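You operate a simulated robot arm through the tools that you are given. There is no shell and no other tool. Be economical: measure what you need, move in short steps, check, and stop when the job is done.

Carry out the task below with a simulated two-armed robot. There is one attempt and no reset: what you move stays moved.

Task
On the top of the small bench, fold the grey cloth in half and then in half again.

Only the result counts: the job must be done as asked and must still hold three seconds after the hand-in. Knocking over, shifting, dropping, spilling or breaking anything else fails it. Flat cloth is picked up by pressing the open fingertips on it (5 to 10 N) and closing them slowly along it; thin cloth reads only 2 to 8 mm in the jaws.

Robot
Two 7-joint arms with two-finger grippers on one trunk, on a base that drives. Base frame: it is fixed to the floor where the robot stands at the start and does not move with it; the origin is under the middle of the robot, x ahead of it, y to its left, z up; the surface under the hand at the start is at about z = 78. Units: cm, degrees, N and s.
The left shoulder is at the start at [2.4, 21.7, 110.5], the right one opposite. With the tool pointing down near the work surface each hand reaches from about 18 to 76 cm from the robot's upright axis, wherever it stands, measured 20 degrees to its own side. Places, roughly: top of the small bench [60, 100, 80]. Payload 2.2 kg a hand.
The TCP of each hand is the grasp point between the finger pads, 1.9 cm short of the fingertips. In the tool frame z runs along the fingers and y along their closing line. Largest opening 11.6 cm; the body of the gripper starts 7 cm behind the TCP.
Orientation is that of the tool frame in the base frame, as a unit quaternion [w, x, y, z]. With the fingers straight down and closing along the base's y, the tool's x points along the base's -x, its y along +y and its z along -z.

Tools
- The arms move only by the tool drive_tool. It takes "left_rows", "right_rows" or both (then of equal length, played together; a hand with none holds still); each is a list that holds one entry, the list of rows, each a list of 7 numbers: the shift along the base's x, y, z in units of 100 mm (1.0 is 100 mm), then the turn, a rotation vector about the base's x, y, z in units of 180 degrees (1.0 is 180 degrees), then the opening, from 0 (shut) to 1 (fully open). In form: [[[x, y, z, rx, ry, rz, fingers], ...]]. A call has 1 to 12 rows; each row is the pose to reach, as a shift and turn from the pose commanded when the call began. A call with a number of a shift or a turn outside -1 to 1 is refused whole. A row lasts 0.2 s, in which the tool goes at most 5 cm and 8.6 degrees; a call with a longer step from one row to the next is refused whole, and so is a gripper value outside its range. A pose out of reach is approached as far as the arm can. The call stops where the force on the tool passes 40 N (or 10 N more than at its start, if that is more) or the arm is blocked; 0.2 s more then pass. The fingers move at their own pace and stop on an object; they squeeze with about 28 N. The grip force told is the motor's: it shows also when the fingers shut on nothing. Time passes only in rows, and 0.2 s behind the last, so rows that repeat a pose let the fingers close. The reply holds the time, the measured pose of the TCP, the force on the tool along the base axes, the opening and the grip force, in the units named above and with some noise, with the torque about the TCP (base axes, N m) and any sound that the robot's microphone picked up.
- Cameras (640 x 400 px; columns grow to the right, rows downward): "scene" is now at [12.27, 3.6, 125.31]; the picture's right is [0.41, -0.91, 0.00], its down [-0.63, -0.28, -0.72] and it looks along [0.66, 0.30, -0.69] (base axes); focal length 267 px, centre (320, 200). "left" rides on the left gripper at [6.9, 1.5, -9.6] in its tool frame; the picture's right is [-0.22, 0.98, 0.00], its down [-0.76, -0.17, -0.63] and it looks along [-0.62, -0.14, 0.77] (tool axes); focal length 251 px, centre (320, 200). "right" rides on the right gripper at [6.9, -1.5, -9.7] in its tool frame; the picture's right is [0.22, 0.98, 0.00], its down [-0.76, 0.17, -0.63] and it looks along [-0.62, 0.14, 0.77] (tool axes); focal length 251 px, centre (320, 200). There is no depth. A picture from a camera that has moved, and an enlarged one, comes with that camera's place and axes in the base frame and with its lens. The place of the scene camera against the robot may be out by one fixed shift of up to 1.8 cm in any direction.
- get_image(camera): a new picture of that camera. It takes no simulated time.
- lift_body(by): slides the trunk up (or, below 0, down) by that many cm; the arms and the scene camera ride with it, the base frame stays. It gives what a move gives, with no picture.
- base_move(legs): drives the robot by 1 to 6 legs, each [ahead, left, turn to the left] in cm, cm and degrees, along the robot's own axes; the way and the turn of a leg run together, so that a leg with both is an arc; at most 150 cm and 180 degrees a leg. The arms and the cameras ride along, it lands a little off, and it stops where it bumps. It gives what a move gives.
- head_to(pan, tilt): turns the head with the scene camera to pan (to the left, within 80 degrees either way) and tilt (down, from -29 to 69), counted from straight ahead of the robot. It gives what a move gives.
- inspect(camera, box): a new picture of the part [left, top, right, bottom] of that camera's present view, enlarged. It takes no simulated time.
- hand_in(): hands the job in; it is judged then, once.

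Work in short steps. Places have to be worked out from the pictures, the camera data and where the tool is seen: move nearer, look again, correct. Check each grasp and each placing, and mend what went wrong. You have 120 turns and 100 pictures in all, those below and enlarged ones among them. Open the grippers and draw the arms clear of the work before you hand the job in, unless the task says otherwise; then end with one line.

The tools are called after "Emit:" as a command line: name --argument value ..., lists and objects as JSON in quotes. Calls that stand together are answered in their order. drive_tool: Moves the arms, as the interface text tells. Its arguments: {"type":"object","properties":{"left_rows":{"type":"array","items":{"type":"array","items":{"type":"array","items":{"type":"number"}}}},"right_rows":{"type":"array","items":{"type":"array","items":{"type":"array","items":{"type":"number"}}}}},"required":[]} The other tools are called the same way: lift_body (by) slides the trunk up or down; base_move (legs) drives the base; head_to (pan, tilt) turns the head that bears the scene camera; get_image (camera) takes a picture; inspect (camera, box) takes an enlarged picture of a part of a camera's view; hand_in () hands the job in.

At the start:

```text
time_s: 0.0
left_ee_pos: [45.04, 44.54, 94.54]
left_tool_rot: [-0.001, 0.0, 1.0, 0.001]
left_ft_force: [-0.8, 0.1, -0.8]
left_wrist_torque: [0.04, -0.03, -0.03]
left_opening: 11.62
left_grasp_force: 0.0
right_ee_pos: [40.21, 1.81, 103.22]
right_tool_rot: [0.0, 0.002, 1.0, 0.001]
right_ft_force: [0.1, 0.6, -0.7]
right_wrist_torque: [-0.01, 0.04, -0.03]
right_opening: 11.61
right_grasp_force: 0.0
trunk travel left (down, up): [-25.0, 24.0]
robot x, y, heading: [-0.07, -0.09, -0.1]
head pan, tilt: [24.3, 43.5]
```

scene: 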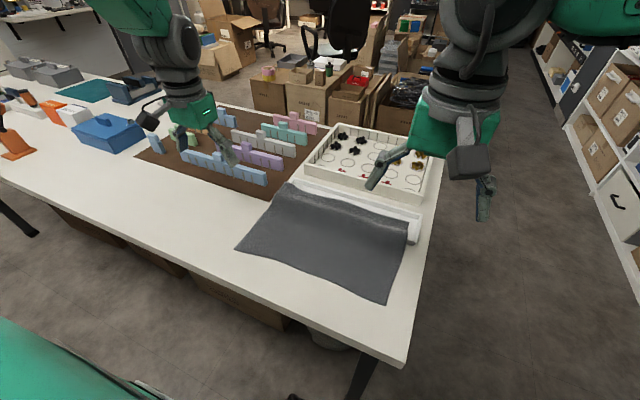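
right: 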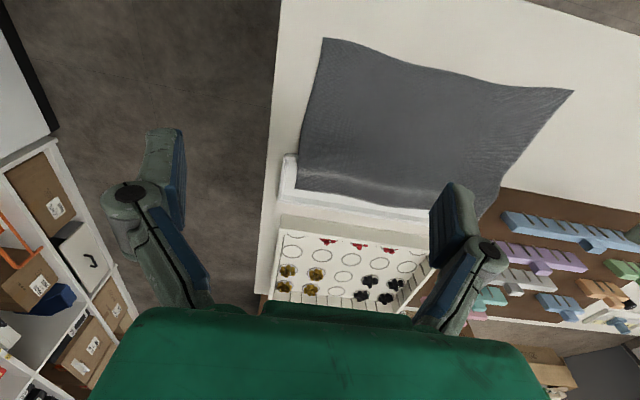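
left: 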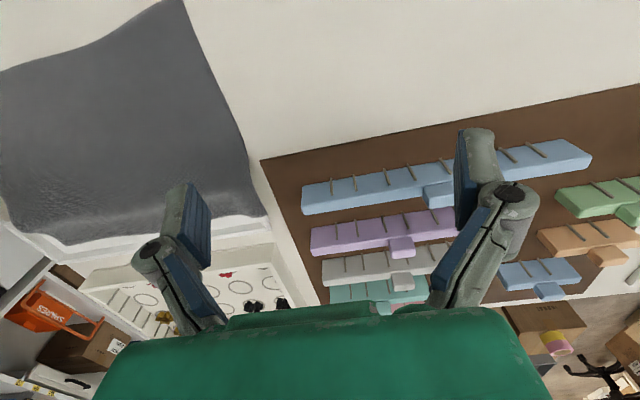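

The cloth seems to lie at about x 37–59, y 1–34, with its far edge over a white ledge. I look closer with the enlarged scene view.

Emit:
inspect --camera "scene" --box '[220, 120, 450, 320]'

Emit:
inspect --camera "right" --box '[250, 20, 600, 320]'

```text
2.00 times, centred on (335, 220) of scene
camera zoom: at [12.27, 3.6, 125.31], right [0.41, -0.91, 0.0], down [-0.63, -0.28, -0.72], along [0.66, 0.3, -0.69], focal length 533 px, centre (290, 160)
```

zoom: 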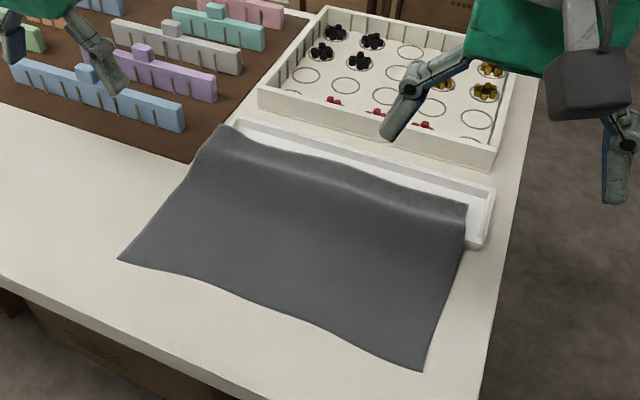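

```text
1.33 times, centred on (425, 170) of right
camera zoom: at [33.25, 0.22, 112.74], right [-0.21, 0.98, 0.0], down [0.76, 0.16, 0.63], along [0.62, 0.14, -0.77], focal length 335 px, centre (180, 240)
```

zoom: 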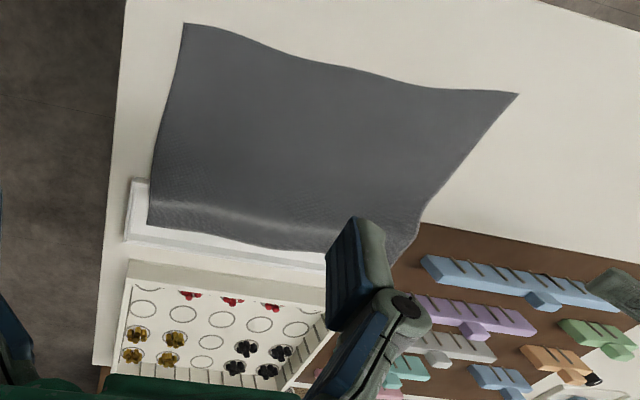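

Right-wrist geometry agrees: near corners about (37, 1.7) and (36, 35.5), far edge about x 57.5 over a tray rim. Plan: pick up the near edge with both hands, lift the cloth off the tray, and fold on the free table. First I bring both hands over the near corners, fingers narrowed.

Emit:
drive_tool --left_rows '[[[-0.3, -0.4, 0, 0, 0, 0, 0.3], [-0.6, -0.7, 0, 0, 0, 0, 0.3], [-0.75, -1.0, 0, 0, 0, 0, 0.3], [-0.75, -1.0, -0.3, 0, 0, 0, 0.3]]]' --right_rows '[[[-0.17, 0.32, 0, 0, 0, 0, 0.3], [-0.17, 0.32, -0.4, 0, 0, 0, 0.3], [-0.17, 0.32, -0.8, 0, 0, 0, 0.3], [-0.17, 0.32, -1.0, 0, 0, 0, 0.3]]]'

```text
time_s: 1.0
left_ee_pos: [37.35, 34.04, 91.7]
left_tool_rot: [0.0, 0.0, 1.0, 0.003]
left_ft_force: [1.4, -0.5, 0.3]
left_wrist_torque: [0.04, 0.01, 0.01]
left_opening: 3.49
left_grasp_force: 0.1
right_ee_pos: [38.31, 4.6, 93.08]
right_tool_rot: [-0.001, 0.001, 1.0, 0.002]
right_ft_force: [0.2, -0.2, -0.7]
right_wrist_torque: [0.05, 0.05, 0.0]
right_opening: 3.47
right_grasp_force: 0.0
trunk travel left (down, up): [-25.0, 24.0]
robot x, y, heading: [-0.14, 0.11, -0.1]
head pan, tilt: [24.3, 43.5]
```

Next I bring both down to about 5 cm above the table and look.

Emit:
drive_tool --left_rows '[[[0, -0.2, -0.3, 0, 0, 0, 0.3], [0, -0.2, -0.6, 0, 0, 0, 0.3], [0, -0.2, -0.7, 0, 0, 0, 0.3]]]' --right_rows '[[[0, 0, -0.4, 0, 0, 0, 0.3], [0, 0, -0.8, 0, 0, 0, 0.3], [0, 0, -0.84, 0, 0, 0, 0.3]]]'

Emit:
get_image --camera "right"

Emit:
get_image --camera "left"

Emit:
get_image --camera "scene"

```text
time_s: 1.8
left_ee_pos: [37.2, 32.45, 84.75]
left_tool_rot: [0.001, 0.0, 1.0, 0.002]
left_ft_force: [-0.5, 0.4, 0.4]
left_wrist_torque: [-0.01, -0.03, -0.01]
left_opening: 3.47
left_grasp_force: 0.1
right_ee_pos: [38.1, 4.61, 84.75]
right_tool_rot: [0.002, 0.001, 1.0, 0.002]
right_ft_force: [0.4, 0.6, 0.2]
right_wrist_torque: [0.01, -0.02, -0.02]
right_opening: 3.49
right_grasp_force: 0.1
trunk travel left (down, up): [-25.0, 24.0]
robot x, y, heading: [-0.35, -0.19, -0.0]
head pan, tilt: [24.3, 43.5]
```

```text
94 pictures are left
camera right: at [31.19, 3.09, 94.36], right [-0.21, 0.98, 0.0], down [0.75, 0.16, 0.64], along [0.62, 0.14, -0.77], focal length 251 px, centre (320, 200)
```

right: 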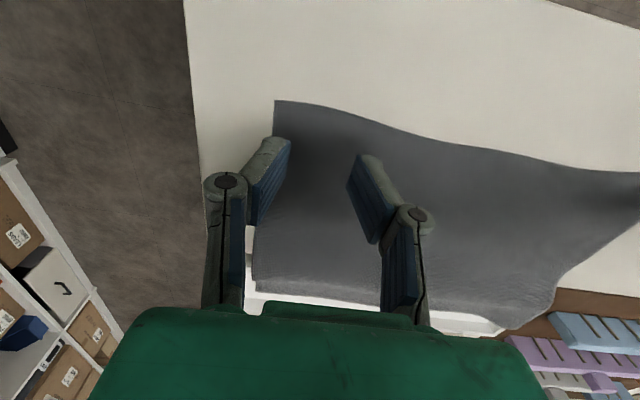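

```text
93 pictures are left
camera left: at [30.35, 33.98, 94.57], right [0.21, 0.98, 0.0], down [0.75, -0.17, 0.63], along [0.62, -0.13, -0.77], focal length 251 px, centre (320, 200)
```

left: 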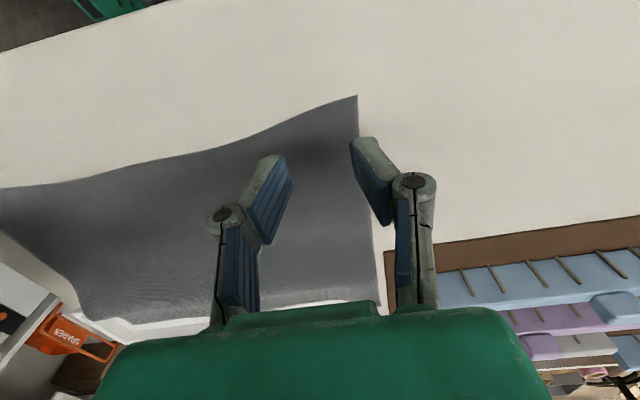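

```text
92 pictures are left
camera scene: at [12.23, 3.31, 125.32], right [0.41, -0.91, 0.0], down [-0.63, -0.28, -0.72], along [0.66, 0.3, -0.69], focal length 267 px, centre (320, 200)
```

scene: 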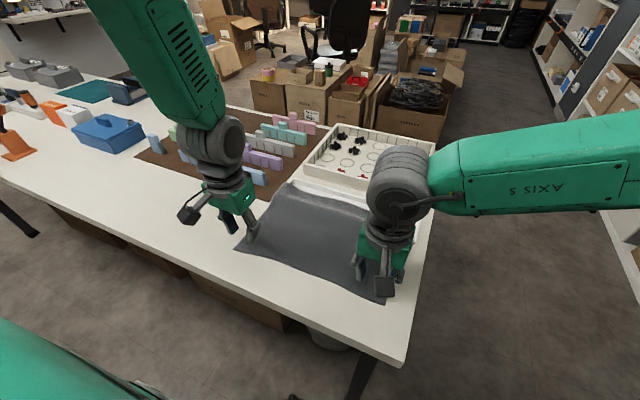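

Corners are at about (37.0, 1.5) and (35.8, 35.3), and both fingertip pairs are over cloth. I go down almost to contact.

Emit:
drive_tool --left_rows '[[[0, -0.02, -0.3, 0, 0, 0, 0.3], [0, -0.02, -0.45, 0, 0, 0, 0.3], [0, -0.02, -0.47, 0, 0, 0, 0.3]]]' --right_rows '[[[0.03, 0, -0.3, 0, 0, 0, 0.3], [0.03, 0, -0.45, 0, 0, 0, 0.3], [0.03, 0, -0.47, 0, 0, 0, 0.3]]]'

```text
time_s: 2.6
left_ee_pos: [37.29, 32.07, 80.1]
left_tool_rot: [0.001, 0.0, 1.0, 0.002]
left_ft_force: [0.5, 0.4, 9.8]
left_wrist_torque: [-0.01, 0.05, 0.02]
left_opening: 3.03
left_grasp_force: 0.0
right_ee_pos: [38.44, 4.63, 80.15]
right_tool_rot: [0.001, 0.001, 1.0, 0.002]
right_ft_force: [-1.0, 0.2, 2.2]
right_wrist_torque: [-0.03, -0.01, -0.02]
right_opening: 3.47
right_grasp_force: 0.0
trunk travel left (down, up): [-25.0, 24.0]
robot x, y, heading: [-0.35, -0.4, -0.0]
head pan, tilt: [24.3, 43.5]
```

Left presses at about 10 N, right at 2 N. I lower the right slightly and close both slowly.

Emit:
drive_tool --left_rows '[[[0, 0, 0.01, 0, 0, 0, 0.27], [0, 0, 0.01, 0, 0, 0, 0.23], [0, 0, 0.01, 0, 0, 0, 0.19], [0, 0, 0.01, 0, 0, 0, 0.15], [0, 0, 0.01, 0, 0, 0, 0.11], [0, 0, 0.01, 0, 0, 0, 0.07], [0, 0, 0.01, 0, 0, 0, 0.03], [0, 0, 0.01, 0, 0, 0, 0], [0, 0, 0.01, 0, 0, 0, 0], [0, 0, 0.01, 0, 0, 0, 0]]]' --right_rows '[[[0, 0, -0.01, 0, 0, 0, 0.27], [0, 0, -0.01, 0, 0, 0, 0.23], [0, 0, -0.01, 0, 0, 0, 0.19], [0, 0, -0.01, 0, 0, 0, 0.15], [0, 0, -0.01, 0, 0, 0, 0.11], [0, 0, -0.01, 0, 0, 0, 0.07], [0, 0, -0.01, 0, 0, 0, 0.03], [0, 0, -0.01, 0, 0, 0, 0], [0, 0, -0.01, 0, 0, 0, 0], [0, 0, -0.01, 0, 0, 0, 0]]]'

Emit:
get_image --camera "right"

Emit:
get_image --camera "left"

```text
time_s: 4.8
left_ee_pos: [37.22, 32.35, 80.12]
left_tool_rot: [0.0, 0.0, 1.0, 0.002]
left_ft_force: [0.1, 0.2, 0.8]
left_wrist_torque: [-0.03, 0.02, 0.02]
left_opening: 0.03
left_grasp_force: 27.9
right_ee_pos: [38.3, 4.84, 80.04]
right_tool_rot: [0.001, 0.002, 1.0, 0.001]
right_ft_force: [-1.2, 0.3, 2.0]
right_wrist_torque: [-0.01, -0.02, -0.03]
right_opening: 0.01
right_grasp_force: 27.7
trunk travel left (down, up): [-25.0, 24.0]
robot x, y, heading: [0.14, -0.15, -0.1]
head pan, tilt: [24.3, 43.5]
```

```text
91 pictures are left
camera right: at [31.53, 3.23, 89.61], right [-0.21, 0.98, 0.0], down [0.75, 0.16, 0.64], along [0.62, 0.14, -0.77], focal length 251 px, centre (320, 200)
```

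right: 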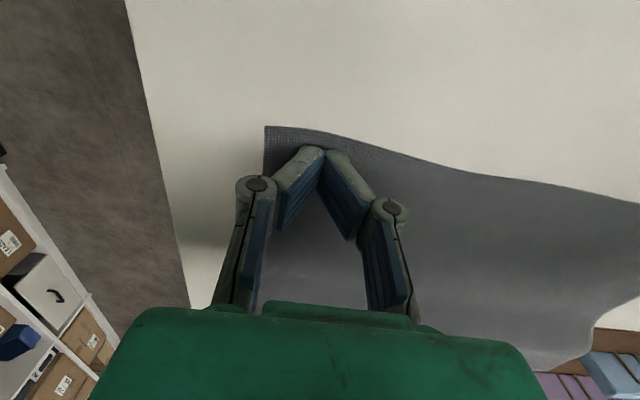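

```text
90 pictures are left
camera left: at [30.41, 33.9, 89.93], right [0.22, 0.98, 0.0], down [0.76, -0.17, 0.63], along [0.62, -0.13, -0.77], focal length 251 px, centre (320, 200)
```

left: 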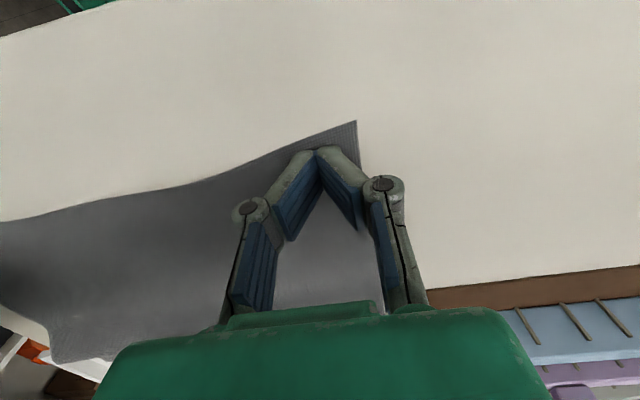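

Both closed on nothing: the pressing force had faded. I reopen a bit above, then press again in small steps.

Emit:
drive_tool --left_rows '[[[0, 0, 0.05, 0, 0, 0, 0.1], [0, 0, 0.06, 0, 0, 0, 0.35], [0, 0, 0.06, 0, 0, 0, 0.35], [0, 0, 0.0, 0, 0, 0, 0.35], [0, 0, -0.02, 0, 0, 0, 0.35], [0, 0, -0.02, 0, 0, 0, 0.35]]]' --right_rows '[[[0, 0, 0.05, 0, 0, 0, 0.1], [0, 0, 0.06, 0, 0, 0, 0.35], [0, 0, 0.06, 0, 0, 0, 0.35], [0, 0, 0.0, 0, 0, 0, 0.35], [0, 0, -0.02, 0, 0, 0, 0.35], [0, 0, -0.02, 0, 0, 0, 0.35]]]'

```text
time_s: 6.2
left_ee_pos: [37.15, 32.21, 80.06]
left_tool_rot: [0.002, 0.0, 1.0, 0.002]
left_ft_force: [1.2, -1.5, 9.8]
left_wrist_torque: [-0.14, -0.01, 0.01]
left_opening: 4.26
left_grasp_force: 0.0
right_ee_pos: [38.22, 4.73, 79.97]
right_tool_rot: [0.002, -0.001, 1.0, 0.003]
right_ft_force: [0.4, 3.8, 13.2]
right_wrist_torque: [0.21, -0.01, 0.02]
right_opening: 4.07
right_grasp_force: 5.5
trunk travel left (down, up): [-25.0, 24.0]
robot x, y, heading: [-0.05, 0.12, -0.1]
head pan, tilt: [24.3, 43.5]
```

About 10 and 13 N now. I close part way and check how the force evolves.

Emit:
drive_tool --left_rows '[[[0, 0, 0, 0, 0, 0, 0.32], [0, 0, 0, 0, 0, 0, 0.29], [0, 0, 0, 0, 0, 0, 0.26], [0, 0, 0, 0, 0, 0, 0.23]]]' --right_rows '[[[0, 0, 0.01, 0, 0, 0, 0.32], [0, 0, 0.01, 0, 0, 0, 0.29], [0, 0, 0.01, 0, 0, 0, 0.26], [0, 0, 0.01, 0, 0, 0, 0.23]]]'

Emit:
get_image --camera "right"

```text
time_s: 7.2
left_ee_pos: [37.17, 32.29, 79.85]
left_tool_rot: [0.001, -0.001, 1.0, 0.002]
left_ft_force: [-0.2, -0.2, 2.5]
left_wrist_torque: [-0.08, 0.02, -0.03]
left_opening: 2.43
left_grasp_force: 4.1
right_ee_pos: [38.36, 4.79, 80.01]
right_tool_rot: [0.002, 0.001, 1.0, 0.0]
right_ft_force: [-0.1, 1.2, 8.4]
right_wrist_torque: [0.01, 0.02, 0.03]
right_opening: 2.54
right_grasp_force: 0.0
trunk travel left (down, up): [-25.0, 24.0]
robot x, y, heading: [0.11, -0.06, 0.1]
head pan, tilt: [24.3, 43.5]
```

```text
89 pictures are left
camera right: at [31.49, 3.26, 89.55], right [-0.21, 0.98, 0.0], down [0.75, 0.16, 0.64], along [0.62, 0.14, -0.77], focal length 251 px, centre (320, 200)
```

right: 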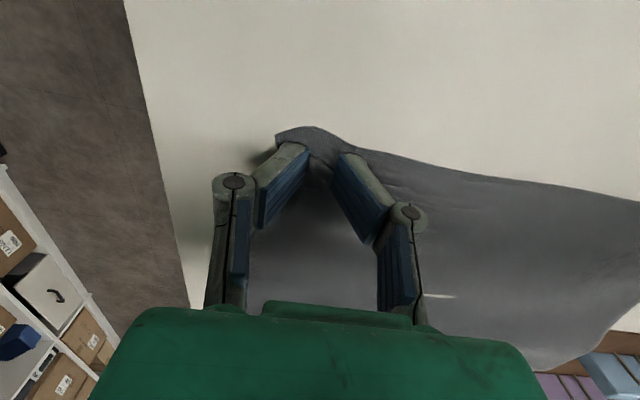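

The cloth bulges up between the right fingers; the left needs more pressure. I continue closing with slight lowering to hold the force.

Emit:
drive_tool --left_rows '[[[0, 0, -0.02, 0, 0, 0, 0.22], [0, 0, -0.025, 0, 0, 0, 0.18], [0, 0, -0.025, 0, 0, 0, 0.14], [0, 0, -0.025, 0, 0, 0, 0.1], [0, 0, -0.03, 0, 0, 0, 0.06], [0, 0, -0.03, 0, 0, 0, 0.02], [0, 0, -0.03, 0, 0, 0, 0], [0, 0, -0.03, 0, 0, 0, 0]]]' --right_rows '[[[0, 0, 0, 0, 0, 0, 0.22], [0, 0, -0.005, 0, 0, 0, 0.18], [0, 0, -0.005, 0, 0, 0, 0.14], [0, 0, -0.01, 0, 0, 0, 0.1], [0, 0, -0.01, 0, 0, 0, 0.06], [0, 0, -0.01, 0, 0, 0, 0.02], [0, 0, -0.01, 0, 0, 0, 0], [0, 0, -0.01, 0, 0, 0, 0]]]'

Emit:
get_image --camera "right"

Emit:
get_image --camera "left"

```text
time_s: 8.4
left_ee_pos: [37.18, 32.25, 79.95]
left_tool_rot: [0.003, 0.0, 1.0, 0.002]
left_ft_force: [-1.1, -1.5, 16.1]
left_wrist_torque: [0.01, 0.06, 0.02]
left_opening: 0.73
left_grasp_force: 28.2
right_ee_pos: [38.23, 4.86, 79.99]
right_tool_rot: [0.003, 0.0, 1.0, 0.003]
right_ft_force: [-0.5, -1.2, 4.9]
right_wrist_torque: [-0.04, 0.03, 0.0]
right_opening: 0.71
right_grasp_force: 0.0
trunk travel left (down, up): [-25.0, 24.0]
robot x, y, heading: [0.0, 0.06, -0.1]
head pan, tilt: [24.3, 43.5]
stopped in row 5 (left hand): the force on the tool passed its limit at 51 N (the readings are from after the stop); the commanded pose is now the measured one
```

```text
88 pictures are left
camera right: at [31.31, 3.22, 89.57], right [-0.21, 0.98, 0.0], down [0.75, 0.16, 0.64], along [0.62, 0.14, -0.77], focal length 251 px, centre (320, 200)
```

right: 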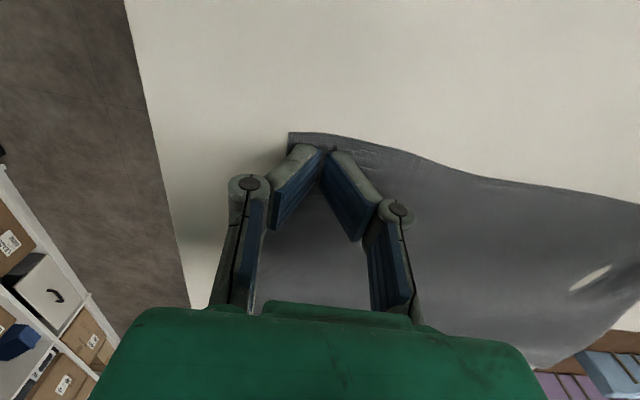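

```text
87 pictures are left
camera left: at [30.24, 33.78, 89.68], right [0.22, 0.98, 0.01], down [0.75, -0.17, 0.64], along [0.62, -0.13, -0.77], focal length 251 px, centre (320, 200)
```

left: 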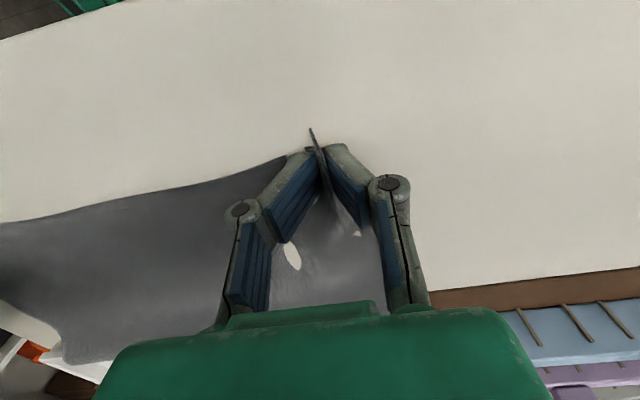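

Left holds cloth (7 mm, 28 N). Right slipped free; I raise the left slightly and retry the right with firmer pressure, moving it 1 cm further out to suit the shifted corner.

Emit:
drive_tool --left_rows '[[[0, 0, 0.02, 0, 0, 0, 0], [0, 0, 0.04, 0, 0, 0, 0], [0, 0, 0.05, 0, 0, 0, 0], [0, 0, 0.05, 0, 0, 0, 0], [0, 0, 0.05, 0, 0, 0, 0], [0, 0, 0.05, 0, 0, 0, 0]]]' --right_rows '[[[0, 0, 0.05, 0, 0, 0, 0.1], [0.02, 0.07, 0.08, 0, 0, 0, 0.38], [0.02, 0.07, 0.08, 0, 0, 0, 0.38], [0.02, 0.07, 0.0, 0, 0, 0, 0.38], [0.02, 0.07, -0.015, 0, 0, 0, 0.38], [0.02, 0.07, -0.015, 0, 0, 0, 0.38]]]'

Emit:
get_image --camera "right"

Emit:
get_image --camera "left"

```text
time_s: 9.8
left_ee_pos: [37.16, 32.35, 80.32]
left_tool_rot: [0.003, 0.0, 1.0, 0.002]
left_ft_force: [-0.6, -2.6, 0.9]
left_wrist_torque: [-0.1, -0.02, -0.01]
left_opening: 0.38
left_grasp_force: 28.5
right_ee_pos: [38.5, 5.52, 79.9]
right_tool_rot: [0.002, 0.001, 1.0, 0.001]
right_ft_force: [-1.1, -3.0, 21.2]
right_wrist_torque: [-0.25, 0.23, 0.05]
right_opening: 4.7
right_grasp_force: 8.8
trunk travel left (down, up): [-25.0, 24.0]
robot x, y, heading: [0.16, 0.18, -0.2]
head pan, tilt: [24.3, 43.5]
```

```text
86 pictures are left
camera right: at [31.55, 3.96, 89.43], right [-0.21, 0.98, 0.0], down [0.75, 0.16, 0.64], along [0.62, 0.14, -0.77], focal length 251 px, centre (320, 200)
```

right: 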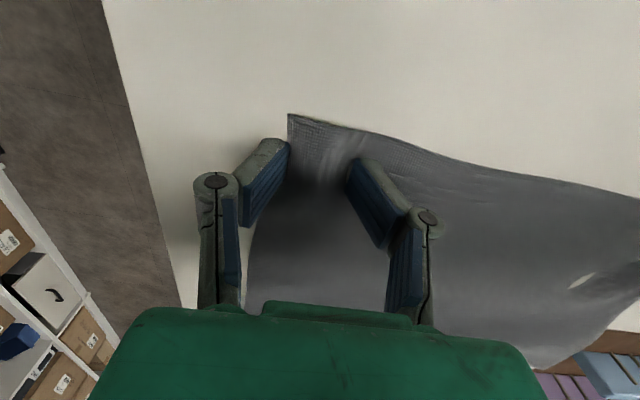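

```text
85 pictures are left
camera left: at [30.22, 33.85, 90.11], right [0.22, 0.98, 0.01], down [0.75, -0.17, 0.64], along [0.62, -0.13, -0.77], focal length 251 px, centre (320, 200)
```

left: 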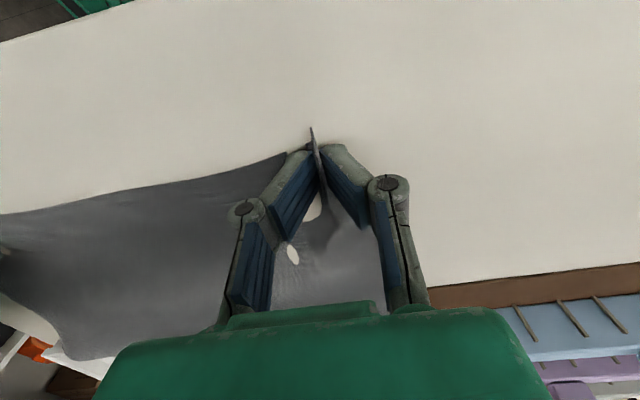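

The right's outer finger is just off the cloth edge (corner now near y 3.5). I shift it 2 cm to the left and press again.

Emit:
drive_tool --right_rows '[[[0, 0, 0.1, 0, 0, 0, 0.38], [0, 0.2, 0.1, 0, 0, 0, 0.38], [0, 0.2, 0.1, 0, 0, 0, 0.38], [0, 0.2, 0.03, 0, 0, 0, 0.38], [0, 0.2, 0.01, 0, 0, 0, 0.38], [0, 0.2, 0.01, 0, 0, 0, 0.38]]]'

```text
time_s: 11.2
left_ee_pos: [37.15, 32.19, 80.27]
left_tool_rot: [0.003, -0.001, 1.0, 0.002]
left_ft_force: [0.7, -3.3, -0.1]
left_wrist_torque: [-0.09, -0.02, 0.0]
left_opening: 0.4
left_grasp_force: 27.8
right_ee_pos: [38.37, 7.56, 80.0]
right_tool_rot: [0.003, 0.0, 1.0, 0.003]
right_ft_force: [0.1, 2.9, 14.5]
right_wrist_torque: [0.24, 0.08, -0.04]
right_opening: 4.52
right_grasp_force: 6.3
trunk travel left (down, up): [-25.0, 24.0]
robot x, y, heading: [-0.14, 0.22, 0.1]
head pan, tilt: [24.3, 43.5]
```

Pressing at about 14 N. I close in small steps to halfway, holding pressure.

Emit:
drive_tool --right_rows '[[[0, 0, 0, 0, 0, 0, 0.34], [0, 0, 0, 0, 0, 0, 0.3], [0, 0, 0, 0, 0, 0, 0.26], [0, 0, 0, 0, 0, 0, 0.22], [0, 0, -0.005, 0, 0, 0, 0.18]]]'

Emit:
get_image --camera "right"

```text
time_s: 12.4
left_ee_pos: [37.03, 32.22, 80.35]
left_tool_rot: [0.003, 0.0, 1.0, 0.002]
left_ft_force: [0.6, -9.0, 0.4]
left_wrist_torque: [-0.19, 0.0, -0.07]
left_opening: 0.41
left_grasp_force: 28.1
right_ee_pos: [38.41, 7.53, 79.8]
right_tool_rot: [0.002, 0.0, 1.0, 0.003]
right_ft_force: [0.4, 10.4, 14.0]
right_wrist_torque: [0.32, 0.1, -0.04]
right_opening: 2.42
right_grasp_force: 7.2
trunk travel left (down, up): [-25.0, 24.0]
robot x, y, heading: [-0.05, -0.27, -0.1]
head pan, tilt: [24.3, 43.5]
```

```text
84 pictures are left
camera right: at [31.52, 6.01, 89.43], right [-0.21, 0.98, 0.0], down [0.75, 0.16, 0.64], along [0.62, 0.14, -0.77], focal length 251 px, centre (320, 200)
```

right: 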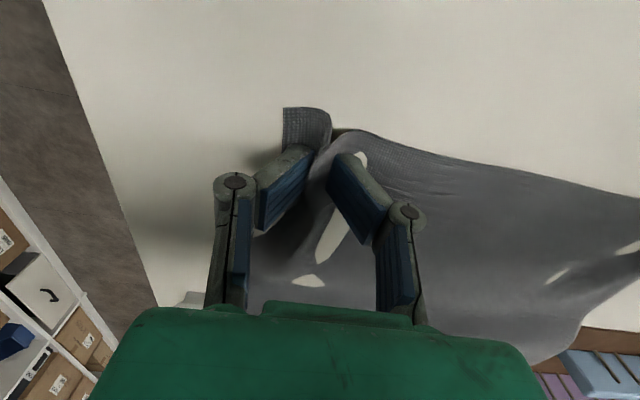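

A fold is standing between the right fingers, with some tension toward the left hand. I close fully, easing the left hand 0.7 cm toward the right.

Emit:
drive_tool --left_rows '[[[0, -0.03, 0, 0, 0, 0, 0], [0, -0.07, 0, 0, 0, 0, 0], [0, -0.1, 0, 0, 0, 0, 0], [0, -0.1, 0, 0, 0, 0, 0], [0, -0.1, 0, 0, 0, 0, 0], [0, -0.1, 0, 0, 0, 0, 0], [0, -0.1, 0, 0, 0, 0, 0], [0, -0.1, 0, 0, 0, 0, 0]]]' --right_rows '[[[0, 0, 0, 0, 0, 0, 0.17], [0, 0, 0, 0, 0, 0, 0.14], [0, 0, 0, 0, 0, 0, 0.11], [0, 0, 0, 0, 0, 0, 0.08], [0, 0, 0, 0, 0, 0, 0.05], [0, 0, 0, 0, 0, 0, 0.02], [0, 0, 0, 0, 0, 0, 0], [0, 0, 0, 0, 0, 0, 0]]]'

Emit:
get_image --camera "right"

```text
time_s: 14.2
left_ee_pos: [37.05, 31.29, 80.37]
left_tool_rot: [0.003, 0.0, 1.0, 0.002]
left_ft_force: [-0.1, -4.4, -0.5]
left_wrist_torque: [-0.07, -0.04, -0.02]
left_opening: 0.39
left_grasp_force: 28.5
right_ee_pos: [38.51, 7.64, 80.02]
right_tool_rot: [0.003, 0.001, 1.0, 0.004]
right_ft_force: [2.6, 2.3, 39.3]
right_wrist_torque: [-0.07, 0.11, -0.04]
right_opening: 0.39
right_grasp_force: 28.6
trunk travel left (down, up): [-25.0, 24.0]
robot x, y, heading: [0.15, -0.09, -0.1]
head pan, tilt: [24.3, 43.5]
```

```text
83 pictures are left
camera right: at [31.49, 6.02, 89.59], right [-0.21, 0.98, 0.0], down [0.75, 0.16, 0.64], along [0.62, 0.14, -0.77], focal length 251 px, centre (320, 200)
```

right: 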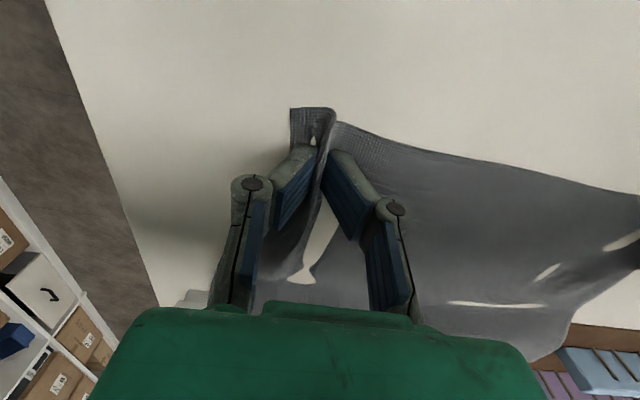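

Both hands hold 4 mm of cloth. I lift gently along the first part of the arc and look.

Emit:
drive_tool --left_rows '[[[0, 0, 0.1, 0, 0, 0, 0], [0.02, 0, 0.25, 0, 0, 0, 0], [0.06, 0, 0.4, 0, 0, 0, 0], [0.12, 0, 0.55, 0, 0, 0, 0], [0.2, 0, 0.7, 0, 0, 0, 0]]]' --right_rows '[[[0, 0, 0.1, 0, 0, 0, 0], [0.02, 0, 0.25, 0, 0, 0, 0], [0.06, 0, 0.4, 0, 0, 0, 0], [0.12, 0, 0.55, 0, 0, 0, 0], [0.2, 0, 0.7, 0, 0, 0, 0]]]'

Emit:
get_image --camera "scene"

Emit:
get_image --camera "left"

```text
time_s: 15.4
left_ee_pos: [39.1, 31.31, 87.36]
left_tool_rot: [0.003, 0.0, 1.0, 0.001]
left_ft_force: [0.3, -5.6, -0.7]
left_wrist_torque: [-0.1, 0.01, -0.05]
left_opening: 0.42
left_grasp_force: 28.3
right_ee_pos: [40.51, 7.55, 86.86]
right_tool_rot: [0.003, 0.0, 1.0, 0.002]
right_ft_force: [-0.4, 4.6, 0.4]
right_wrist_torque: [0.12, 0.03, 0.0]
right_opening: 0.4
right_grasp_force: 28.0
trunk travel left (down, up): [-25.0, 24.0]
robot x, y, heading: [0.12, 0.05, 0.2]
head pan, tilt: [24.3, 43.5]
```

```text
82 pictures are left
camera scene: at [12.26, 3.52, 125.31], right [0.41, -0.91, 0.0], down [-0.63, -0.28, -0.72], along [0.66, 0.3, -0.69], focal length 267 px, centre (320, 200)
```

scene: 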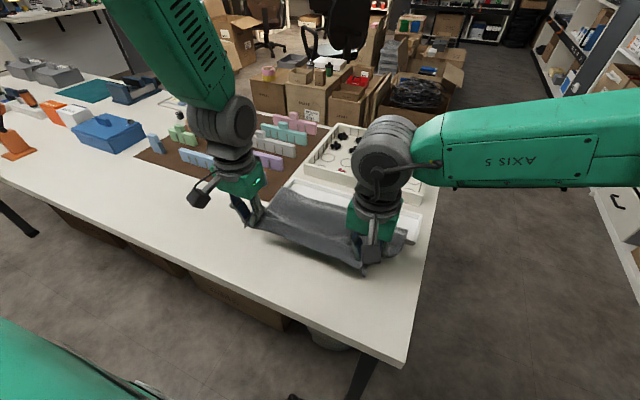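

```text
81 pictures are left
camera left: at [32.29, 32.9, 97.08], right [0.21, 0.98, 0.01], down [0.75, -0.17, 0.64], along [0.62, -0.13, -0.77], focal length 251 px, centre (320, 200)
```

left: 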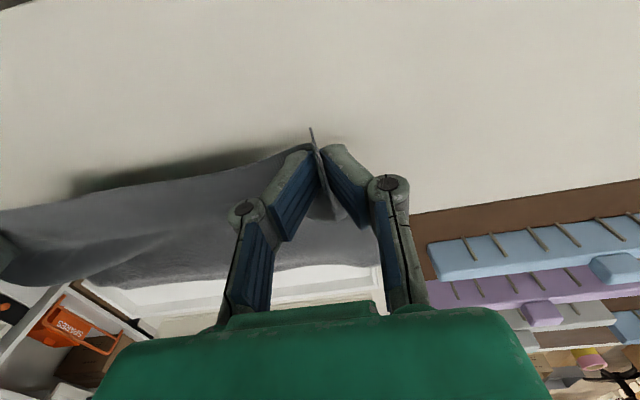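

Cloth rises cleanly and the tray is unmoved. I continue along the arc toward above the far edge.

Emit:
drive_tool --left_rows '[[[0.12, -0.02, 0.2, 0, 0, 0, 0], [0.28, -0.02, 0.42, 0, 0, 0, 0], [0.45, -0.02, 0.65, 0, 0, 0, 0], [0.65, -0.02, 0.85, 0, 0, 0, 0], [0.9, -0.02, 1.0, 0, 0, 0, 0]]]' --right_rows '[[[0.12, 0, 0.2, 0, 0, 0, 0], [0.25, 0, 0.42, 0, 0, 0, 0], [0.4, 0, 0.65, 0, 0, 0, 0], [0.55, 0, 0.85, 0, 0, 0, 0], [0.78, 0, 1.0, 0, 0, 0, 0]]]'

Emit:
get_image --camera "scene"

Emit:
get_image --camera "right"

```text
time_s: 16.6
left_ee_pos: [48.38, 31.04, 97.11]
left_tool_rot: [0.002, 0.0, 1.0, 0.002]
left_ft_force: [-0.7, -2.7, 0.3]
left_wrist_torque: [-0.06, 0.0, -0.02]
left_opening: 0.41
left_grasp_force: 27.8
right_ee_pos: [48.44, 7.61, 96.8]
right_tool_rot: [0.001, 0.001, 1.0, 0.001]
right_ft_force: [-0.2, 2.4, 0.3]
right_wrist_torque: [0.07, 0.01, 0.02]
right_opening: 0.38
right_grasp_force: 27.7
trunk travel left (down, up): [-25.0, 24.0]
robot x, y, heading: [-0.28, -0.04, -0.0]
head pan, tilt: [24.3, 43.5]
```

```text
80 pictures are left
camera scene: at [12.48, 3.58, 125.28], right [0.41, -0.91, 0.0], down [-0.63, -0.28, -0.72], along [0.66, 0.3, -0.69], focal length 267 px, centre (320, 200)
```

scene: 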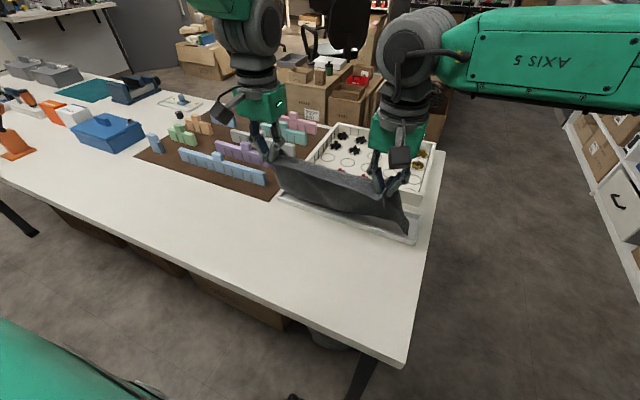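

```text
79 pictures are left
camera right: at [41.55, 6.08, 106.32], right [-0.21, 0.98, 0.0], down [0.76, 0.16, 0.63], along [0.62, 0.14, -0.77], focal length 251 px, centre (320, 200)
```

right: 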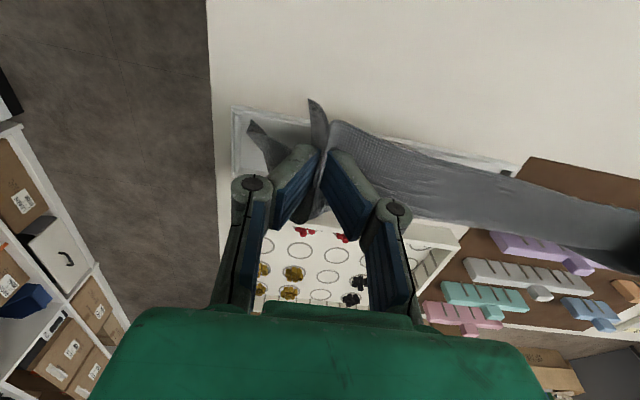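

The cloth now hangs with its lower edge in the tray area. I lift straight up another 10 cm.

Emit:
drive_tool --left_rows '[[[0.15, 0, 0.2, 0, 0, 0, 0], [0.25, 0, 0.45, 0, 0, 0, 0], [0.3, 0, 0.7, 0, 0, 0, 0], [0.3, 0, 1.0, 0, 0, 0, 0], [0.3, 0, 1.0, 0, 0, 0, 0], [0.3, 0, 1.0, 0, 0, 0, 0]]]' --right_rows '[[[0.15, 0, 0.2, 0, 0, 0, 0], [0.25, 0, 0.45, 0, 0, 0, 0], [0.3, 0, 0.7, 0, 0, 0, 0], [0.3, 0, 1.0, 0, 0, 0, 0], [0.3, 0, 1.0, 0, 0, 0, 0], [0.3, 0, 1.0, 0, 0, 0, 0]]]'

Emit:
get_image --camera "scene"

```text
time_s: 18.0
left_ee_pos: [51.11, 31.2, 107.38]
left_tool_rot: [0.003, 0.0, 1.0, 0.002]
left_ft_force: [-0.5, -2.5, -0.7]
left_wrist_torque: [-0.06, -0.01, -0.03]
left_opening: 0.38
left_grasp_force: 27.6
right_ee_pos: [51.39, 7.69, 106.84]
right_tool_rot: [0.002, 0.0, 1.0, 0.002]
right_ft_force: [0.1, 2.9, 0.1]
right_wrist_torque: [0.05, -0.05, 0.02]
right_opening: 0.38
right_grasp_force: 27.7
trunk travel left (down, up): [-25.0, 24.0]
robot x, y, heading: [0.28, -0.23, -0.1]
head pan, tilt: [24.3, 43.5]
```

```text
78 pictures are left
camera scene: at [12.32, 3.58, 125.3], right [0.41, -0.91, 0.0], down [-0.63, -0.28, -0.72], along [0.66, 0.3, -0.69], focal length 267 px, centre (320, 200)
```

scene: 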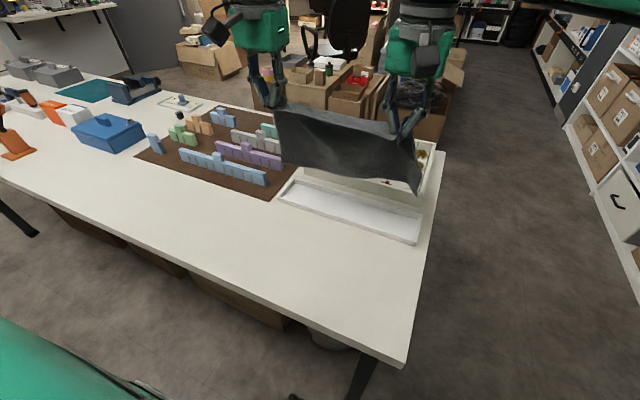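

The tray is clear and unmoved. The hanging length looks short, so I check from the wrist and an enlarged scene view.

Emit:
get_image --camera "right"

Emit:
inspect --camera "scene" --box '[230, 60, 470, 260]'

```text
77 pictures are left
camera right: at [44.43, 6.11, 116.38], right [-0.21, 0.98, 0.0], down [0.75, 0.16, 0.64], along [0.62, 0.14, -0.77], focal length 251 px, centre (320, 200)
```

right: 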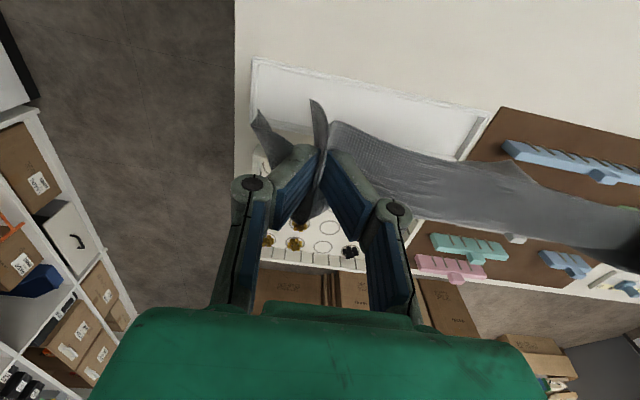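

```text
2.00 times, centred on (350, 160) of scene
camera zoom: at [12.32, 3.58, 125.3], right [0.41, -0.91, 0.0], down [-0.63, -0.28, -0.72], along [0.66, 0.3, -0.69], focal length 533 px, centre (260, 280)
```

zoom: 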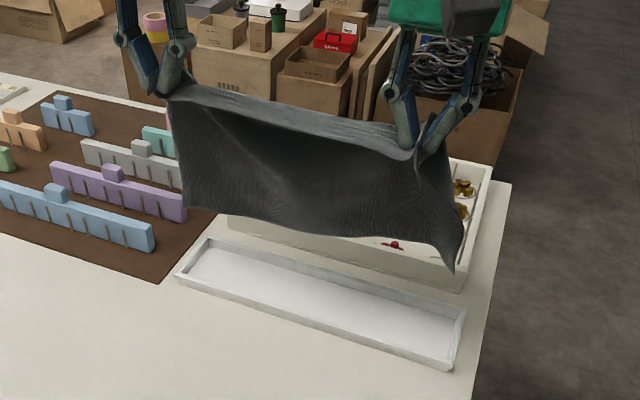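

The cloth hangs freely (about 18–20 cm below the grips); the tray's near edge is at x≈54, so x 30–54 is free. I move the hanging cloth back over the free table, to x≈36.

Emit:
drive_tool --left_rows '[[[-0.15, 0, 0, 0, 0, 0, 0], [-0.4, 0, 0, 0, 0, 0, 0], [-0.65, 0, 0, 0, 0, 0, 0], [-0.85, 0, 0, 0, 0, 0, 0], [-1.0, 0, 0, 0, 0, 0, 0]]]' --right_rows '[[[-0.15, 0, 0, 0, 0, 0, 0], [-0.4, 0, 0, 0, 0, 0, 0], [-0.65, 0, 0, 0, 0, 0, 0], [-0.85, 0, 0, 0, 0, 0, 0], [-1.0, 0, 0, 0, 0, 0, 0]]]'

Emit:
drive_tool --left_rows '[[[-0.2, 0, 0, 0, 0, 0, 0], [-0.4, 0, 0, 0, 0, 0, 0], [-0.5, 0, -0.1, 0, 0, 0, 0], [-0.5, 0, -0.25, 0, 0, 0, 0], [-0.5, 0, -0.4, 0, 0, 0, 0], [-0.5, 0, -0.4, 0, 0, 0, 0], [-0.5, 0, -0.4, 0, 0, 0, 0], [-0.5, 0, -0.4, 0, 0, 0, 0]]]' --right_rows '[[[-0.2, 0, 0, 0, 0, 0, 0], [-0.4, 0, 0, 0, 0, 0, 0], [-0.5, 0, -0.1, 0, 0, 0, 0], [-0.5, 0, -0.25, 0, 0, 0, 0], [-0.5, 0, -0.35, 0, 0, 0, 0], [-0.5, 0, -0.35, 0, 0, 0, 0], [-0.5, 0, -0.35, 0, 0, 0, 0], [-0.5, 0, -0.35, 0, 0, 0, 0]]]'

Emit:
get_image --camera "scene"

Emit:
get_image --camera "left"

```text
time_s: 19.2
left_ee_pos: [40.99, 31.12, 107.39]
left_tool_rot: [0.003, 0.001, 1.0, 0.002]
left_ft_force: [-0.5, -2.2, -0.2]
left_wrist_torque: [-0.04, -0.01, -0.02]
left_opening: 0.43
left_grasp_force: 28.1
right_ee_pos: [41.23, 7.59, 106.82]
right_tool_rot: [0.002, 0.0, 1.0, 0.002]
right_ft_force: [0.7, 4.0, 0.0]
right_wrist_torque: [0.06, -0.05, 0.03]
right_opening: 0.39
right_grasp_force: 28.2
trunk travel left (down, up): [-25.0, 24.0]
robot x, y, heading: [-0.15, -0.18, 0.1]
head pan, tilt: [24.3, 43.5]
```

```text
time_s: 21.0
left_ee_pos: [36.16, 31.22, 103.22]
left_tool_rot: [0.003, 0.0, 1.0, 0.002]
left_ft_force: [-1.2, -3.6, 0.1]
left_wrist_torque: [-0.11, 0.01, -0.08]
left_opening: 0.4
left_grasp_force: 27.5
right_ee_pos: [36.31, 7.66, 103.38]
right_tool_rot: [0.002, 0.0, 1.0, 0.001]
right_ft_force: [0.8, 3.9, 0.1]
right_wrist_torque: [0.03, -0.02, -0.01]
right_opening: 0.4
right_grasp_force: 28.3
trunk travel left (down, up): [-25.0, 24.0]
robot x, y, heading: [-0.17, -0.17, 0.2]
head pan, tilt: [24.3, 43.5]
```

```text
75 pictures are left
camera scene: at [12.22, 3.58, 125.31], right [0.41, -0.91, 0.0], down [-0.63, -0.28, -0.72], along [0.66, 0.3, -0.69], focal length 267 px, centre (320, 200)
```

scene: 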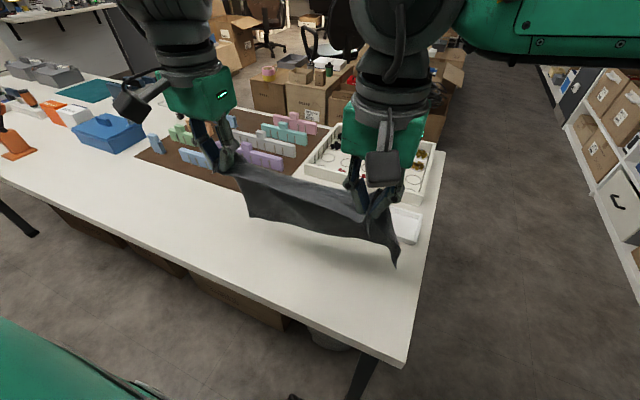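

```text
74 pictures are left
camera left: at [29.29, 32.82, 113.02], right [0.21, 0.98, 0.0], down [0.75, -0.17, 0.64], along [0.62, -0.13, -0.77], focal length 251 px, centre (320, 200)
```

left: 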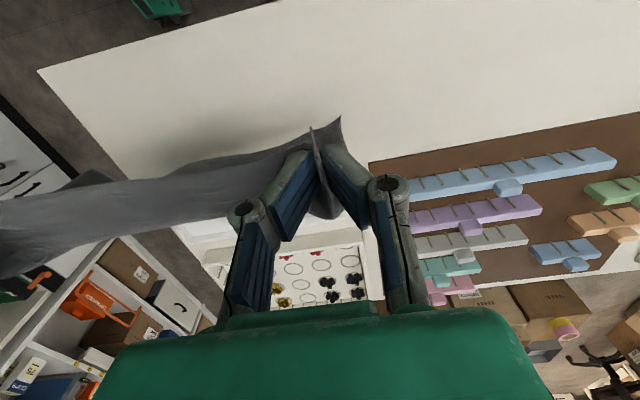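

Accounting for the stiff pinched ridges, the hem hangs at about x 39, z 87. I lower 8 cm and shift back 2 cm, then look.

Emit:
drive_tool --left_rows '[[[-0.1, 0, -0.2, 0, 0, 0, 0], [-0.2, 0, -0.4, 0, 0, 0, 0], [-0.2, 0, -0.6, 0, 0, 0, 0], [-0.2, 0, -0.8, 0, 0, 0, 0], [-0.2, 0, -0.8, 0, 0, 0, 0], [-0.2, 0, -0.8, 0, 0, 0, 0]]]' --right_rows '[[[-0.1, 0, -0.2, 0, 0, 0, 0], [-0.2, 0, -0.4, 0, 0, 0, 0], [-0.2, 0, -0.6, 0, 0, 0, 0], [-0.2, 0, -0.8, 0, 0, 0, 0], [-0.2, 0, -0.8, 0, 0, 0, 0], [-0.2, 0, -0.8, 0, 0, 0, 0]]]'

Emit:
inspect --camera "scene" --box '[200, 140, 440, 340]'

```text
time_s: 22.4
left_ee_pos: [34.25, 31.07, 95.27]
left_tool_rot: [0.002, 0.0, 1.0, 0.002]
left_ft_force: [-1.0, -3.3, 0.0]
left_wrist_torque: [-0.06, 0.01, -0.06]
left_opening: 0.39
left_grasp_force: 28.2
right_ee_pos: [34.29, 7.55, 95.41]
right_tool_rot: [0.002, 0.0, 1.0, 0.002]
right_ft_force: [0.0, 4.3, -0.2]
right_wrist_torque: [0.08, 0.0, 0.02]
right_opening: 0.39
right_grasp_force: 27.7
trunk travel left (down, up): [-25.0, 24.0]
robot x, y, heading: [0.06, -0.09, -0.0]
head pan, tilt: [24.3, 43.5]
```

```text
2.00 times, centred on (320, 240) of scene
camera zoom: at [12.25, 3.51, 125.31], right [0.41, -0.91, 0.0], down [-0.63, -0.28, -0.72], along [0.66, 0.3, -0.69], focal length 533 px, centre (320, 120)
```

zoom: 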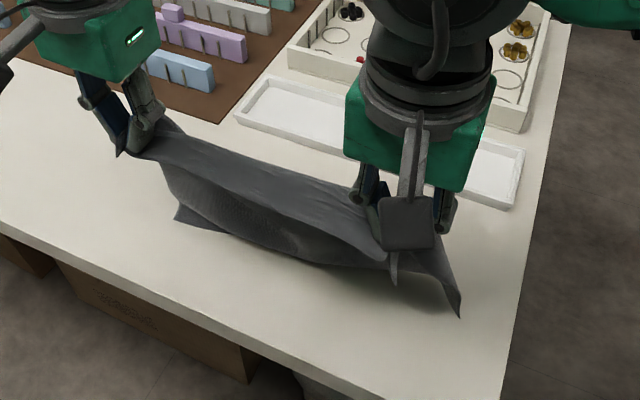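

The hem's corners appear to touch the table at x≈38. Now I move the hands forward while lowering so that the lower half lies down toward +x.

Emit:
drive_tool --left_rows '[[[0.05, 0, -0.2, 0, 0, 0, 0], [0.2, 0, -0.35, 0, 0, 0, 0], [0.4, 0, -0.5, 0, 0, 0, 0], [0.6, 0, -0.6, 0, 0, 0, 0], [0.8, 0, -0.7, 0, 0, 0, 0], [1.0, 0, -0.75, 0, 0, 0, 0]]]' --right_rows '[[[0.05, 0, -0.2, 0, 0, 0, 0], [0.2, 0, -0.35, 0, 0, 0, 0], [0.4, 0, -0.5, 0, 0, 0, 0], [0.6, 0, -0.6, 0, 0, 0, 0], [0.8, 0, -0.7, 0, 0, 0, 0], [1.0, 0, -0.75, 0, 0, 0, 0]]]'

Emit:
inspect --camera "scene" --box '[200, 140, 440, 340]'

Emit:
get_image --camera "right"

```text
time_s: 23.8
left_ee_pos: [44.38, 31.13, 87.8]
left_tool_rot: [0.003, 0.0, 1.0, 0.002]
left_ft_force: [-0.5, -1.8, -0.3]
left_wrist_torque: [-0.05, -0.02, -0.03]
left_opening: 0.38
left_grasp_force: 28.3
right_ee_pos: [44.27, 7.63, 87.76]
right_tool_rot: [0.002, 0.001, 1.0, 0.002]
right_ft_force: [0.6, 1.8, 0.1]
right_wrist_torque: [0.09, -0.02, 0.0]
right_opening: 0.37
right_grasp_force: 27.8
trunk travel left (down, up): [-25.0, 24.0]
robot x, y, heading: [0.22, -0.26, -0.3]
head pan, tilt: [24.3, 43.5]
```

```text
2.00 times, centred on (320, 240) of scene
camera zoom: at [12.45, 3.56, 125.29], right [0.41, -0.91, 0.0], down [-0.63, -0.28, -0.72], along [0.66, 0.3, -0.69], focal length 533 px, centre (320, 120)
```

zoom: 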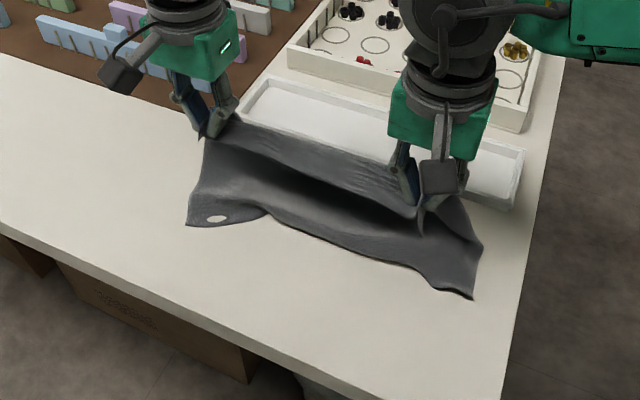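

```text
71 pictures are left
camera right: at [37.49, 6.08, 97.33], right [-0.21, 0.98, 0.0], down [0.75, 0.16, 0.64], along [0.62, 0.14, -0.77], focal length 251 px, centre (320, 200)
```

right: 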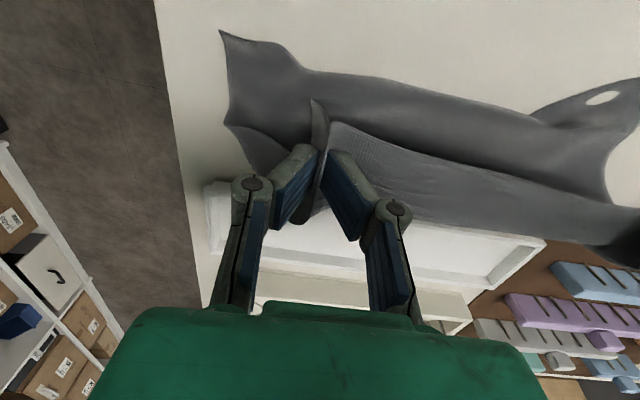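

The lower half lies well; hem at roughly x 40 (corners 37 left, 41 right). I go slightly forward to set the bend near x 50, then bring the held edge back and down over the hem.

Emit:
drive_tool --left_rows '[[[0.15, 0, -0.15, 0, 0, 0, 0], [0.2, 0, -0.3, 0, 0, 0, 0], [0.05, 0, -0.4, 0, 0, 0, 0], [-0.15, 0, -0.5, 0, 0, 0, 0], [-0.3, 0, -0.6, 0, 0, 0, 0], [-0.35, 0, -0.66, 0, 0, 0, 0], [-0.35, 0, -0.66, 0, 0, 0, 0]]]' --right_rows '[[[0.15, 0, -0.15, 0, 0, 0, 0], [0.2, 0, -0.3, 0, 0, 0, 0], [0.1, 0, -0.4, 0, 0, 0, 0], [-0.1, 0, -0.5, 0, 0, 0, 0], [-0.2, 0, -0.6, 0, 0, 0, 0], [-0.2, 0, -0.66, 0, 0, 0, 0], [-0.2, 0, -0.66, 0, 0, 0, 0]]]'

Emit:
inspect --camera "scene" --box '[200, 140, 440, 340]'

Emit:
get_image --camera "right"

Emit:
get_image --camera "left"

```text
time_s: 25.4
left_ee_pos: [40.65, 31.08, 81.33]
left_tool_rot: [0.003, 0.0, 1.0, 0.002]
left_ft_force: [0.3, -3.1, -0.8]
left_wrist_torque: [-0.07, -0.01, -0.03]
left_opening: 0.4
left_grasp_force: 27.7
right_ee_pos: [42.08, 7.51, 81.26]
right_tool_rot: [0.002, 0.001, 1.0, 0.002]
right_ft_force: [0.1, 4.3, 1.2]
right_wrist_torque: [0.03, 0.03, 0.0]
right_opening: 0.4
right_grasp_force: 28.4
trunk travel left (down, up): [-25.0, 24.0]
robot x, y, heading: [0.27, -0.06, -0.1]
head pan, tilt: [24.3, 43.5]
```

```text
2.00 times, centred on (320, 240) of scene
camera zoom: at [12.3, 3.55, 125.31], right [0.41, -0.91, 0.0], down [-0.63, -0.28, -0.72], along [0.66, 0.3, -0.69], focal length 533 px, centre (320, 120)
```

zoom: 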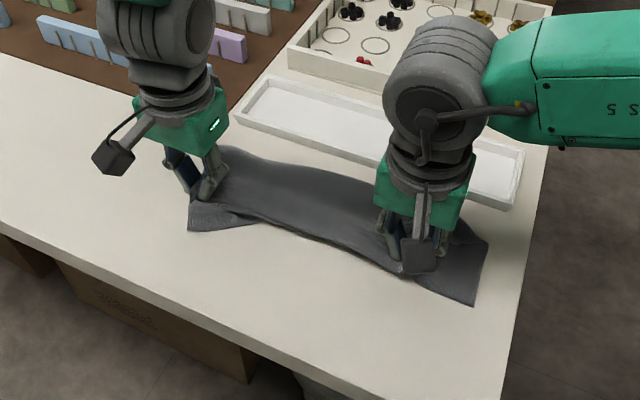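

```text
69 pictures are left
camera right: at [35.31, 6.0, 90.81], right [-0.21, 0.98, 0.0], down [0.75, 0.16, 0.64], along [0.62, 0.14, -0.77], focal length 251 px, centre (320, 200)
```

right: 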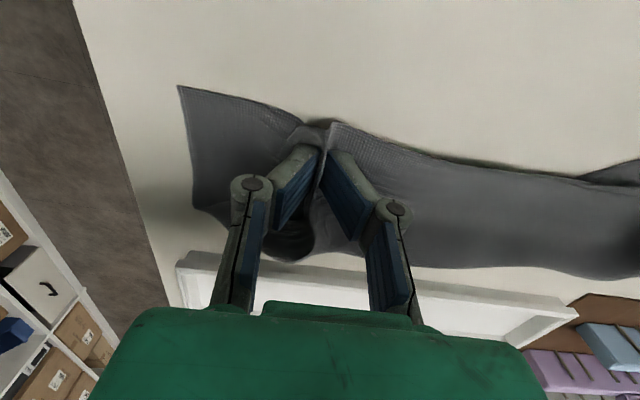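

```text
68 pictures are left
camera left: at [33.78, 32.69, 90.97], right [0.21, 0.98, 0.01], down [0.75, -0.17, 0.64], along [0.62, -0.13, -0.77], focal length 251 px, centre (320, 200)
```

left: 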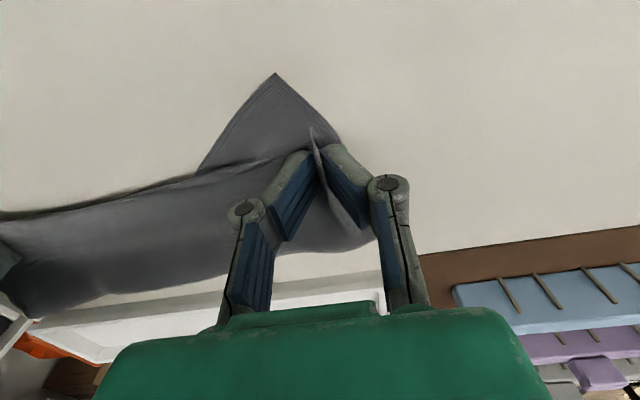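

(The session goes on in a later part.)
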